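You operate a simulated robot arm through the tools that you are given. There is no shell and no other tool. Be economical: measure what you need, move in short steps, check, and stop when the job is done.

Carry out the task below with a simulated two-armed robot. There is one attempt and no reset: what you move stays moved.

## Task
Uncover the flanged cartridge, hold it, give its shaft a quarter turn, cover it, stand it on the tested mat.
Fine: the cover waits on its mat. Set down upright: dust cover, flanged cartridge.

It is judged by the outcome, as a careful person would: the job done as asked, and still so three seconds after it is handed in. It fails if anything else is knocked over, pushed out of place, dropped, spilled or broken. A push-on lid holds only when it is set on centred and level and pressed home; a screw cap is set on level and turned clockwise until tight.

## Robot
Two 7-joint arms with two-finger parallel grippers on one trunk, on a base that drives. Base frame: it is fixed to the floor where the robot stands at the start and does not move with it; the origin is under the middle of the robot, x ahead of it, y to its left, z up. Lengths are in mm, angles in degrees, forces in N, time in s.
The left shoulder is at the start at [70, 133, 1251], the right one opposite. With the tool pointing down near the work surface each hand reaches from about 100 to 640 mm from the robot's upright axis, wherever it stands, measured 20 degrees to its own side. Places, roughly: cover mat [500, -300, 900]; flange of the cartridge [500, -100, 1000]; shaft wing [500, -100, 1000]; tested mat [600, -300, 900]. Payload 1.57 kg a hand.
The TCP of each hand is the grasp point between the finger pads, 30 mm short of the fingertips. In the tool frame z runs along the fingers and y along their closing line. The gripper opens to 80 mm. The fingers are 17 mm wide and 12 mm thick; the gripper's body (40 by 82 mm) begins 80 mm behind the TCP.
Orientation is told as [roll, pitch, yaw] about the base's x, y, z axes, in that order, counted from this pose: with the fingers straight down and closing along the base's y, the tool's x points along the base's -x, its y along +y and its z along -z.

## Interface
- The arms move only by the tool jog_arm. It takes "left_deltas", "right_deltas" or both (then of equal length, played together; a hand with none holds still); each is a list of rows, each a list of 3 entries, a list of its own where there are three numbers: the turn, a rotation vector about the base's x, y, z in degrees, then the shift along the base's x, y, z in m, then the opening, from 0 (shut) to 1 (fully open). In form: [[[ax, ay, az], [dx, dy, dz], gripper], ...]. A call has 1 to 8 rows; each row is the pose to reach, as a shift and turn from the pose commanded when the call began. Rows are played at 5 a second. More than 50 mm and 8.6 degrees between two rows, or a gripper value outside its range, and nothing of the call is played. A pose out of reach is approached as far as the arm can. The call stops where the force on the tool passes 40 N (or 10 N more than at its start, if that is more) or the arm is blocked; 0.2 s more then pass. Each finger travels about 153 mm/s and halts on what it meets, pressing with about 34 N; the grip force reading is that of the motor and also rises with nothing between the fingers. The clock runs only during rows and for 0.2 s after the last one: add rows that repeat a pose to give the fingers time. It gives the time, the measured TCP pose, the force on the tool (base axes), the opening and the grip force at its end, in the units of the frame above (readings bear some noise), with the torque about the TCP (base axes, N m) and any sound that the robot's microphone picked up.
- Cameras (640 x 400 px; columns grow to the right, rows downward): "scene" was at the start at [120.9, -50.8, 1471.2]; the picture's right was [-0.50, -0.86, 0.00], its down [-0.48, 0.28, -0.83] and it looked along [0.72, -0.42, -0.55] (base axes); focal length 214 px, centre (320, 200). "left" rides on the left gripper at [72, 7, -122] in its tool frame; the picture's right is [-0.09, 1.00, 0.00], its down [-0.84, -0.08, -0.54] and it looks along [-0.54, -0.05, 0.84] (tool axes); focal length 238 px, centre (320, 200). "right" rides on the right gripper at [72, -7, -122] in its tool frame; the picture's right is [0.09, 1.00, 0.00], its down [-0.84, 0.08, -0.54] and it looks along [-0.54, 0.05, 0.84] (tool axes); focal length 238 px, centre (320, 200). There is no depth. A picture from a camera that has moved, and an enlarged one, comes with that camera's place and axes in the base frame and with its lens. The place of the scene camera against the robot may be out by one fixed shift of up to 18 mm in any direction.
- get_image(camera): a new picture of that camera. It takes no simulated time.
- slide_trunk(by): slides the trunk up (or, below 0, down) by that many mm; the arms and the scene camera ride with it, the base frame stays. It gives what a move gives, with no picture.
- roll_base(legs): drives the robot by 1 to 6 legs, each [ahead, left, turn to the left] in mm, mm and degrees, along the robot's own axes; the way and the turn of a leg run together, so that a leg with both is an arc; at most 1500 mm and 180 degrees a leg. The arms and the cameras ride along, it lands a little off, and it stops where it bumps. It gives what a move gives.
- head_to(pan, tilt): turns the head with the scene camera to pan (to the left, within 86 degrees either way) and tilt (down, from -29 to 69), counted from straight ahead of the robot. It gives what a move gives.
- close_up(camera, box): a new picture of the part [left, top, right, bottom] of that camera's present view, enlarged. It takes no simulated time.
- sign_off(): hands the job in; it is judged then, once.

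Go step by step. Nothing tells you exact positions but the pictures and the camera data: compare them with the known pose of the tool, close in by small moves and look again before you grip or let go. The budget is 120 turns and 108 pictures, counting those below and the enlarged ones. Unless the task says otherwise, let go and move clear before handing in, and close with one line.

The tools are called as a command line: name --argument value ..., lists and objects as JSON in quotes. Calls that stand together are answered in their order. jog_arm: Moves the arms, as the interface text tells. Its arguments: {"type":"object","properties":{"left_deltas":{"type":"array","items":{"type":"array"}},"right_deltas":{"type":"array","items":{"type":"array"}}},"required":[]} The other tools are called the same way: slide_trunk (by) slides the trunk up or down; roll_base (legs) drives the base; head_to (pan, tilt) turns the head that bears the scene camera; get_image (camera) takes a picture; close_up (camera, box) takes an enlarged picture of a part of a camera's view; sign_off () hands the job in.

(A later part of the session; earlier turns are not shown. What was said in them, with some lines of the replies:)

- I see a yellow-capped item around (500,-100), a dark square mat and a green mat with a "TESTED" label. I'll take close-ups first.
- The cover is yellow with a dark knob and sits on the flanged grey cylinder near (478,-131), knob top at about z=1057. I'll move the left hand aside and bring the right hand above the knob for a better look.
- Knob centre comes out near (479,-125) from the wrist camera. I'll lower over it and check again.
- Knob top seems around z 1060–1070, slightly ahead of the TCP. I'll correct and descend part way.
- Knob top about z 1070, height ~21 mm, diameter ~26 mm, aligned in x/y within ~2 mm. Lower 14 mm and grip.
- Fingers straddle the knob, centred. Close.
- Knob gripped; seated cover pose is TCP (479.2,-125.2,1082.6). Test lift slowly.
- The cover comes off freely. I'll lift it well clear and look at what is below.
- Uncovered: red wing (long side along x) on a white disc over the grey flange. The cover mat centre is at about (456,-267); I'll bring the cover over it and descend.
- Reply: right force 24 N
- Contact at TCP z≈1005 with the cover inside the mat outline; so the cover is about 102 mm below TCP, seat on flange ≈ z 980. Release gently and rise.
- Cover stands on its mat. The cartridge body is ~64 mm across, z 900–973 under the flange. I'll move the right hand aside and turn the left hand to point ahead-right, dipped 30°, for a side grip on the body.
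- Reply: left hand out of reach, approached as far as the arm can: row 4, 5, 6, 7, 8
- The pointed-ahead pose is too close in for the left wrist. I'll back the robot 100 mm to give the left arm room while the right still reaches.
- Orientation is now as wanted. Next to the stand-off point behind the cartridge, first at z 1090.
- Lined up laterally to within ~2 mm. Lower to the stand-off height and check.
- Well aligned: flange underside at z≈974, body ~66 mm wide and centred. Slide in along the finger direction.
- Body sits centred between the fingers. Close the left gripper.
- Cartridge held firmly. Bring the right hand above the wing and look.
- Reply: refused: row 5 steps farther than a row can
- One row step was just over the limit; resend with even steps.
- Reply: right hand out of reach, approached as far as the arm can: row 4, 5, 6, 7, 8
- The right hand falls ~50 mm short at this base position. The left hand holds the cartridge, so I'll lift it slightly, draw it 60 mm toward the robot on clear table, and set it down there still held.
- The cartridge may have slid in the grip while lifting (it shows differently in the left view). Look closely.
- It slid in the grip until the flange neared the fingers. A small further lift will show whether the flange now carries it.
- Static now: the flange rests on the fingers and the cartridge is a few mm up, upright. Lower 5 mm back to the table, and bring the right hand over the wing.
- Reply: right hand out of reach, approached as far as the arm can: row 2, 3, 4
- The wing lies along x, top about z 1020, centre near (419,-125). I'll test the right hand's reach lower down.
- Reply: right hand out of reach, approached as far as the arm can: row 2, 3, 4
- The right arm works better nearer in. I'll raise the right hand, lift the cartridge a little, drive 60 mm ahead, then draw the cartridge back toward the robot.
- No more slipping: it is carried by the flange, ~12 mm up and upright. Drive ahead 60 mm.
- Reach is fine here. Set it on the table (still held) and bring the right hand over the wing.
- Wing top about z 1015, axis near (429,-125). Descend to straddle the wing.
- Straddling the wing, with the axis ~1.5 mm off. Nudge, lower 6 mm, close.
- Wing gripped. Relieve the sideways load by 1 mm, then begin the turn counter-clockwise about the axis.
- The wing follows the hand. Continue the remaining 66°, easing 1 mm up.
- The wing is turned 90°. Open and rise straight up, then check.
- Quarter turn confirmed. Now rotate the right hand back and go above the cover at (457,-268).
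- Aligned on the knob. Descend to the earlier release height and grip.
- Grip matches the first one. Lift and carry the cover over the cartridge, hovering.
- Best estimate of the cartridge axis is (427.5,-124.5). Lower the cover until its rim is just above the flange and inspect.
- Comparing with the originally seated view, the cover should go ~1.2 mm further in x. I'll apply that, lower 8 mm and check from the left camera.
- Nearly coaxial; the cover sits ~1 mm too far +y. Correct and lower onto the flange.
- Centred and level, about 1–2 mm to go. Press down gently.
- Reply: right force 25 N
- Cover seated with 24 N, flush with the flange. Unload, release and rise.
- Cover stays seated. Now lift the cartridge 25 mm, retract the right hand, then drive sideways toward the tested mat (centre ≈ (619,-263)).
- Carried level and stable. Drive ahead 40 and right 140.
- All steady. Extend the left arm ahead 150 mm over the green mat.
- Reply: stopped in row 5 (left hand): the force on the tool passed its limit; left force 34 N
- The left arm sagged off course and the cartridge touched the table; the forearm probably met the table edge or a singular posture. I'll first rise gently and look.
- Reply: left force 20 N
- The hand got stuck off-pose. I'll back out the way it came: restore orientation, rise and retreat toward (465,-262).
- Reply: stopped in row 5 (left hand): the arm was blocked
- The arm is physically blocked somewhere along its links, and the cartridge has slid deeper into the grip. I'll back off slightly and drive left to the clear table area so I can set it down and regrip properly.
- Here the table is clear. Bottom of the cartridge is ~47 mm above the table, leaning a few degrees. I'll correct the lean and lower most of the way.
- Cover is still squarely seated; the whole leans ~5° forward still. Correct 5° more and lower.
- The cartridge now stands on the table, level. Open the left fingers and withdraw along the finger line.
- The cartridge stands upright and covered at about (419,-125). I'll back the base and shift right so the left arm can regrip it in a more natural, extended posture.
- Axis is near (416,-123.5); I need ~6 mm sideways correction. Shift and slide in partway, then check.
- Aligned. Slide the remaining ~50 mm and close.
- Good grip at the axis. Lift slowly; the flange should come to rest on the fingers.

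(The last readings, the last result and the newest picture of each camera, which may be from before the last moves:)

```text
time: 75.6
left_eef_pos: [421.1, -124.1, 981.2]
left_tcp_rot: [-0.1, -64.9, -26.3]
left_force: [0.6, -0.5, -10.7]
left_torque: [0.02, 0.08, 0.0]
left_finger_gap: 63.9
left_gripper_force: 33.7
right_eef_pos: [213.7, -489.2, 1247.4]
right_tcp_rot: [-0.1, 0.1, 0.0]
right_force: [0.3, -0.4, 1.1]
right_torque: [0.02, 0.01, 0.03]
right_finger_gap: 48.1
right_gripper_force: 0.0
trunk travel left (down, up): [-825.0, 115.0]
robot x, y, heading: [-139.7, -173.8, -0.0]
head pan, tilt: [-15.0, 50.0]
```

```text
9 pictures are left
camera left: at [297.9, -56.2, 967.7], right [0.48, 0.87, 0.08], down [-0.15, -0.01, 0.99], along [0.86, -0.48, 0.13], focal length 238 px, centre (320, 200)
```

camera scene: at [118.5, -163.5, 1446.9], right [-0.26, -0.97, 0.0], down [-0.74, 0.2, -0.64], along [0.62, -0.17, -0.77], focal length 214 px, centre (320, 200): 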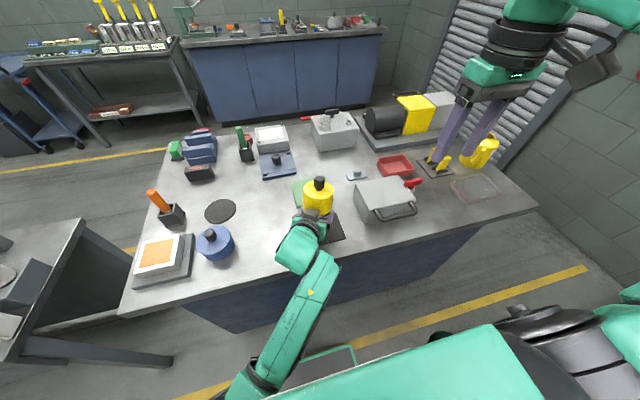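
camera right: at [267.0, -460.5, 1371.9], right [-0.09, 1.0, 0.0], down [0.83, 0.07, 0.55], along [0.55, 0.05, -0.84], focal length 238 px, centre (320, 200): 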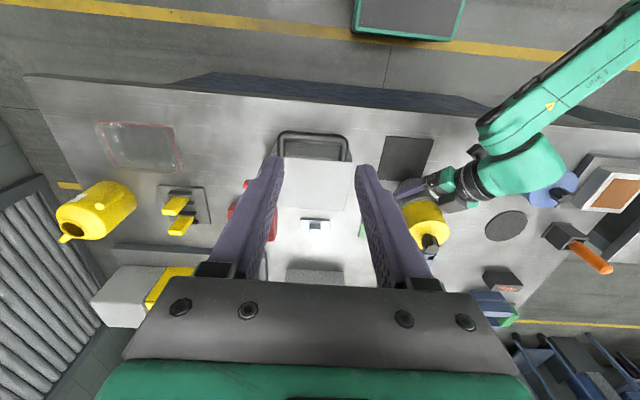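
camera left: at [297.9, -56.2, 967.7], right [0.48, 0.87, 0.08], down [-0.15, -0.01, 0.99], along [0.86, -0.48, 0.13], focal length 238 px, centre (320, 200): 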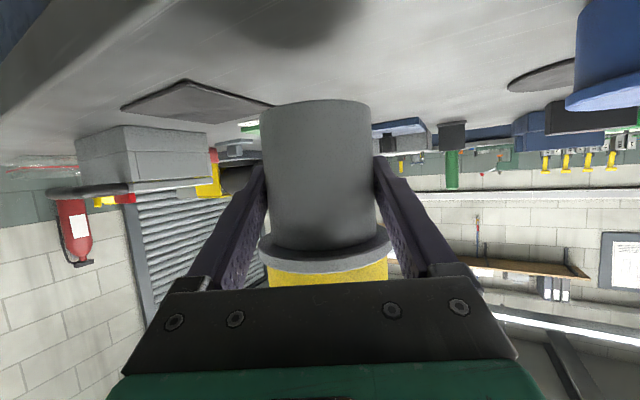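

No slip this time; bottom ~37 mm up and upright. Drive right 138, then ahead 100.

roll_base --legs '[[0, -138, 0], [100, 0, 0]]'

jog_arm --left_deltas '[[[0, 0, 0], [0, 0, 0], 0], [[0, 0, 0], [0, 0, 0], 0]]'

get_image --camera "left"

```text
time: 77.7
left_eef_pos: [518.3, -262.4, 983.1]
left_tcp_rot: [0.0, -65.0, -26.7]
left_force: [-0.2, -0.2, -10.1]
left_torque: [0.03, 0.07, -0.02]
left_finger_gap: 64.0
left_gripper_force: 33.8
right_eef_pos: [307.9, -625.7, 1250.1]
right_tcp_rot: [0.0, -0.3, 0.0]
right_force: [0.4, -0.3, -0.2]
right_torque: [0.0, -0.03, -0.02]
right_finger_gap: 47.9
right_gripper_force: 0.0
trunk travel left (down, up): [-825.0, 115.0]
robot x, y, heading: [-40.6, -310.0, -0.3]
head pan, tilt: [-15.0, 50.0]
```

```text
time: 78.3
left_eef_pos: [518.5, -262.5, 981.8]
left_tcp_rot: [-0.1, -64.8, -26.4]
left_force: [-0.2, -0.7, -9.9]
left_torque: [0.04, 0.07, 0.03]
left_finger_gap: 63.8
left_gripper_force: 34.2
right_eef_pos: [310.3, -626.7, 1249.0]
right_tcp_rot: [0.0, 0.0, -0.1]
right_force: [-0.6, -0.2, 0.5]
right_torque: [0.01, -0.01, 0.02]
right_finger_gap: 47.9
right_gripper_force: 0.1
trunk travel left (down, up): [-825.0, 115.0]
robot x, y, heading: [-42.8, -310.2, -0.3]
head pan, tilt: [-15.0, 50.0]
```

```text
8 pictures are left
camera left: at [395.2, -193.3, 967.6], right [0.48, 0.87, 0.08], down [-0.15, -0.01, 0.99], along [0.86, -0.49, 0.13], focal length 238 px, centre (320, 200)
```

left: 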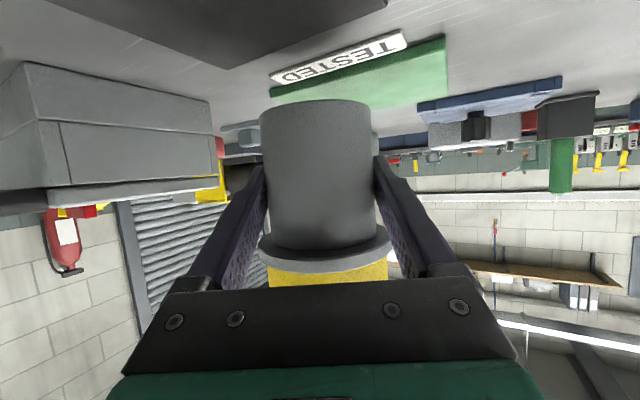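

Mat centre is at about (613,-259). Drive ahead 95 more.

roll_base --legs '[[95, 0, 0]]'

jog_arm --left_deltas '[[[0, 0, 0], [0, 0, -0.004], 0], [[0, 0, 0], [0, 0.001, -0.008], 0], [[0, 0, 0], [0, 0.002, -0.012], 0], [[0, 0, 0], [0, 0.002, -0.012], 0]]'

get_image --camera "left"

get_image --camera "scene"

```text
time: 79.4
left_eef_pos: [614.0, -263.1, 983.3]
left_tcp_rot: [0.0, -65.0, -26.6]
left_force: [-1.3, 0.2, -9.3]
left_torque: [0.06, 0.1, 0.04]
left_finger_gap: 63.9
left_gripper_force: 33.7
right_eef_pos: [403.2, -625.0, 1250.3]
right_tcp_rot: [0.0, -0.2, -0.2]
right_force: [-0.9, -0.5, 0.2]
right_torque: [0.0, -0.02, 0.02]
right_finger_gap: 48.2
right_gripper_force: 0.0
trunk travel left (down, up): [-825.0, 115.0]
robot x, y, heading: [55.9, -312.4, -0.4]
head pan, tilt: [-15.0, 50.0]
```

```text
time: 80.4
left_eef_pos: [615.4, -259.8, 969.5]
left_tcp_rot: [-0.2, -64.7, -26.5]
left_force: [0.5, -0.2, -9.5]
left_torque: [0.06, 0.04, -0.03]
left_finger_gap: 63.8
left_gripper_force: 34.4
right_eef_pos: [407.8, -626.6, 1247.8]
right_tcp_rot: [-0.1, 0.0, -0.2]
right_force: [0.0, 0.4, 0.2]
right_torque: [0.03, 0.0, -0.02]
right_finger_gap: 48.0
right_gripper_force: 0.0
trunk travel left (down, up): [-825.0, 115.0]
robot x, y, heading: [55.9, -307.4, -0.0]
head pan, tilt: [-15.0, 50.0]
```

```text
7 pictures are left
camera left: at [492.4, -191.4, 955.5], right [0.48, 0.87, 0.08], down [-0.15, -0.01, 0.99], along [0.86, -0.49, 0.13], focal length 238 px, centre (320, 200)
```

left: 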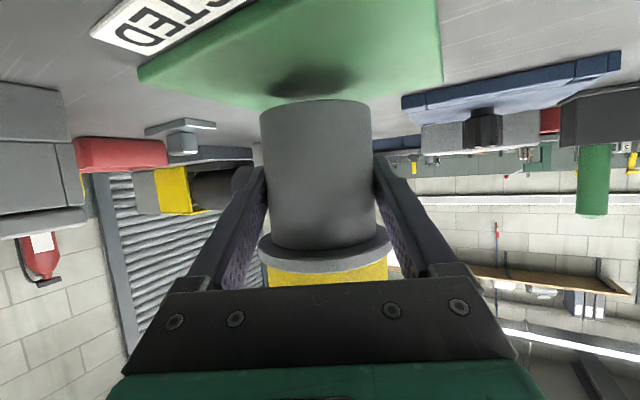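

```text
6 pictures are left
camera scene: at [175.5, -335.3, 1447.0], right [-0.26, -0.97, 0.0], down [-0.74, 0.2, -0.64], along [0.62, -0.17, -0.77], focal length 214 px, centre (320, 200)
```

scene: 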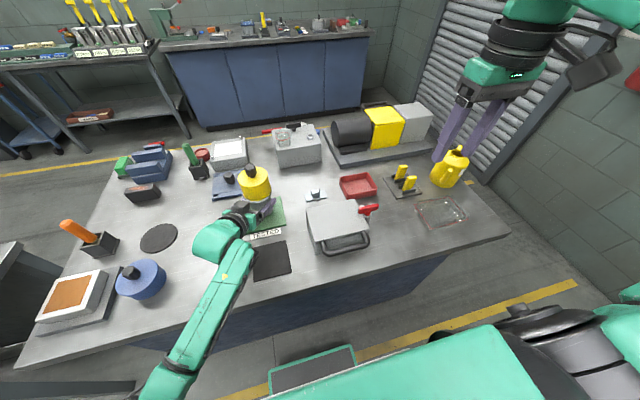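

Cartridge is over the mat centre. Lower gently until the mat takes the weight.

jog_arm --left_deltas '[[[0, 0, 0], [0, 0.001, -0.005], 0], [[0, 0, 0], [0, 0.002, -0.009], 0], [[0, 0, 0], [0, 0.002, -0.012], 0], [[0, 0, 0], [0, 0.002, -0.014], 0], [[0, 0, 0], [0, 0.002, -0.016], 0], [[0, 0, 0], [0, 0.002, -0.017], 0], [[0, 0, 0], [0, 0.002, -0.017], 0]]'

get_image --camera "left"

```text
time: 82.0
left_eef_pos: [615.6, -259.1, 953.5]
left_tcp_rot: [-0.3, -64.9, -26.5]
left_force: [2.0, -0.5, -5.9]
left_torque: [-0.15, 0.01, 0.02]
left_finger_gap: 63.9
left_gripper_force: 33.8
right_eef_pos: [407.7, -625.3, 1248.3]
right_tcp_rot: [0.0, 0.0, -0.2]
right_force: [0.1, -0.3, 0.0]
right_torque: [-0.01, 0.04, -0.01]
right_finger_gap: 47.9
right_gripper_force: 0.0
trunk travel left (down, up): [-825.0, 115.0]
robot x, y, heading: [54.0, -311.4, -0.1]
head pan, tilt: [-15.0, 50.0]
```

```text
5 pictures are left
camera left: at [492.4, -189.9, 939.2], right [0.48, 0.87, 0.08], down [-0.16, -0.01, 0.99], along [0.86, -0.49, 0.13], focal length 238 px, centre (320, 200)
```

left: 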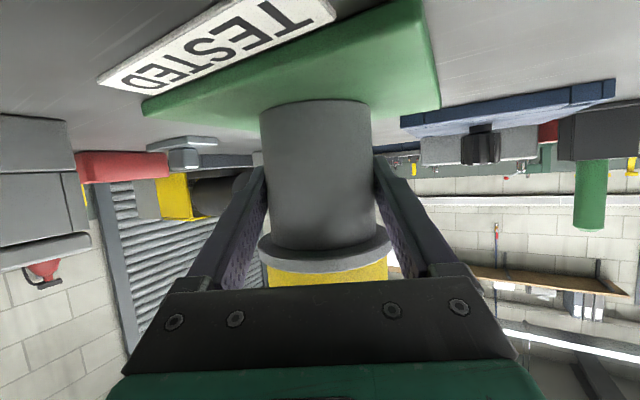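

Contact has begun (load dropping from −10 to −6 N). Another 1.5 mm, then release.

jog_arm --left_deltas '[[[0, 0, 0], [0, 0, -0.001], 0], [[0, 0, 0], [0, 0, -0.002], 0], [[0, 0, 0], [0, 0, -0.002], 0]]'

```text
time: 82.8
left_eef_pos: [615.2, -258.8, 953.9]
left_tcp_rot: [-0.1, -65.2, -26.6]
left_force: [4.3, 2.6, 6.1]
left_torque: [-0.17, 0.25, -0.02]
left_finger_gap: 64.0
left_gripper_force: 34.1
right_eef_pos: [405.8, -625.6, 1249.9]
right_tcp_rot: [0.0, -0.2, -0.1]
right_force: [-0.4, -0.4, -0.2]
right_torque: [0.0, -0.02, -0.01]
right_finger_gap: 48.0
right_gripper_force: 0.1
trunk travel left (down, up): [-825.0, 115.0]
robot x, y, heading: [54.2, -308.9, -0.2]
head pan, tilt: [-15.0, 50.0]
```

Standing on the mat. Open and withdraw along the finger line.

jog_arm --left_deltas '[[[0, 0, 0], [0, 0, 0], 0.85], [[0, 0, 0], [0, 0, 0], 1], [[0, 0, 0], [0, 0, 0], 1], [[0, 0, 0], [-0.014, 0.007, 0.0073], 1], [[0, 0, 0], [-0.033, 0.0164, 0.0172], 1], [[0, 0, 0], [-0.055, 0.0274, 0.0287], 1], [[0, 0, 0], [-0.075, 0.0374, 0.0391], 1], [[0, 0, 0], [-0.095, 0.0473, 0.0495], 1]]'

get_image --camera "left"

close_up --camera "scene" --box '[180, 140, 340, 280]'

```text
time: 84.6
left_eef_pos: [518.8, -212.2, 1001.3]
left_tcp_rot: [-0.1, -65.1, -26.5]
left_force: [0.2, 0.0, -0.4]
left_torque: [-0.02, 0.01, 0.03]
left_finger_gap: 79.9
left_gripper_force: 0.1
right_eef_pos: [404.5, -625.4, 1249.9]
right_tcp_rot: [-0.1, -0.2, -0.2]
right_force: [0.0, -0.5, -1.0]
right_torque: [0.02, -0.04, 0.0]
right_finger_gap: 48.1
right_gripper_force: 0.0
trunk travel left (down, up): [-825.0, 115.0]
robot x, y, heading: [54.8, -310.4, -0.3]
head pan, tilt: [-15.0, 50.0]
```

```text
4 pictures are left
camera left: at [394.9, -144.0, 987.3], right [0.48, 0.87, 0.08], down [-0.16, -0.01, 0.99], along [0.86, -0.49, 0.13], focal length 238 px, centre (320, 200)
```

left: 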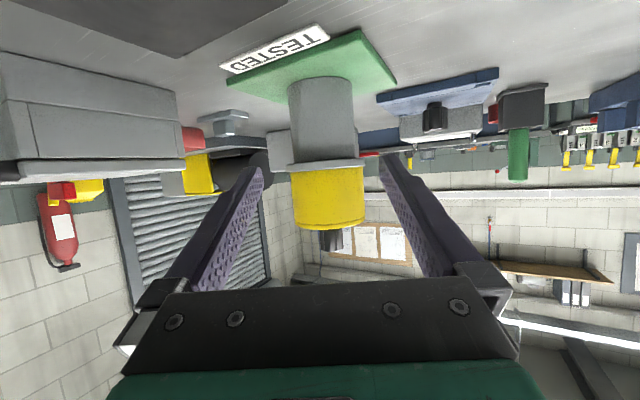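

```text
2.86 times, centred on (260, 210) of scene
camera zoom: at [172.4, -335.0, 1447.3], right [-0.26, -0.97, 0.0], down [-0.74, 0.2, -0.64], along [0.62, -0.17, -0.77], focal length 613 px, centre (491, 171)
```

zoom: 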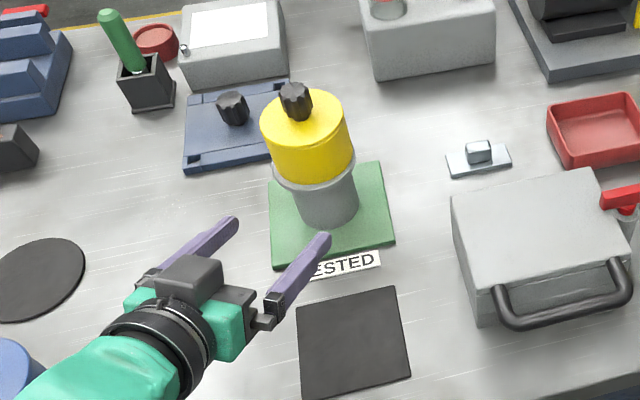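

The cartridge stands upright and covered on the tested mat, with everything else in place. Back the robot off for clear distance.

roll_base --legs '[[-120, 0, 0]]'

get_image --camera "scene"

```text
time: 85.9
left_eef_pos: [402.0, -213.7, 1000.1]
left_tcp_rot: [-0.2, -64.8, -26.4]
left_force: [-1.1, 0.6, 0.1]
left_torque: [0.0, 0.0, 0.0]
left_finger_gap: 80.1
left_gripper_force: 0.0
right_eef_pos: [288.1, -625.5, 1247.9]
right_tcp_rot: [-0.1, -0.1, -0.2]
right_force: [-0.1, -0.1, 0.3]
right_torque: [-0.02, 0.03, -0.01]
right_finger_gap: 48.0
right_gripper_force: 0.0
trunk travel left (down, up): [-825.0, 115.0]
robot x, y, heading: [-64.0, -312.4, 0.1]
head pan, tilt: [-15.0, 50.0]
```

```text
2 pictures are left
camera scene: at [56.6, -335.3, 1446.9], right [-0.26, -0.97, 0.0], down [-0.74, 0.2, -0.64], along [0.62, -0.17, -0.77], focal length 214 px, centre (320, 200)
```

scene: 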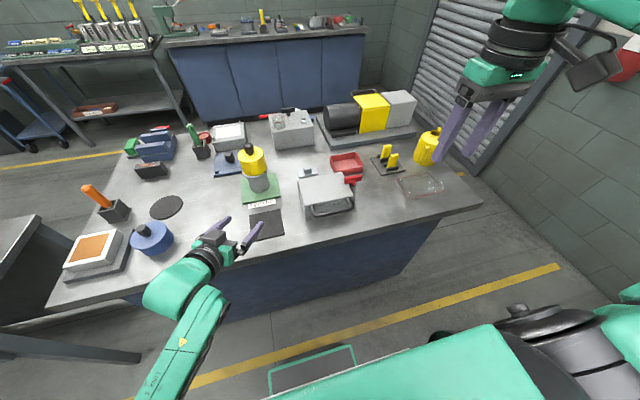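

The hands are clear, and the covered cartridge stands upright on the green tested mat. I'm handing it in.

sign_off

```text
The job is handed in.
```

The cartridge was uncovered and held, its shaft was given a quarter turn counter-clockwise, and it now stands upright on the tested mat with the cover back on. On the way there the left arm jammed and the cartridge bumped the table and leaned about 11°. I set it down, regripped it and carried it over again. The cover stayed seated, and nothing else looks moved or knocked over in the final pictures.
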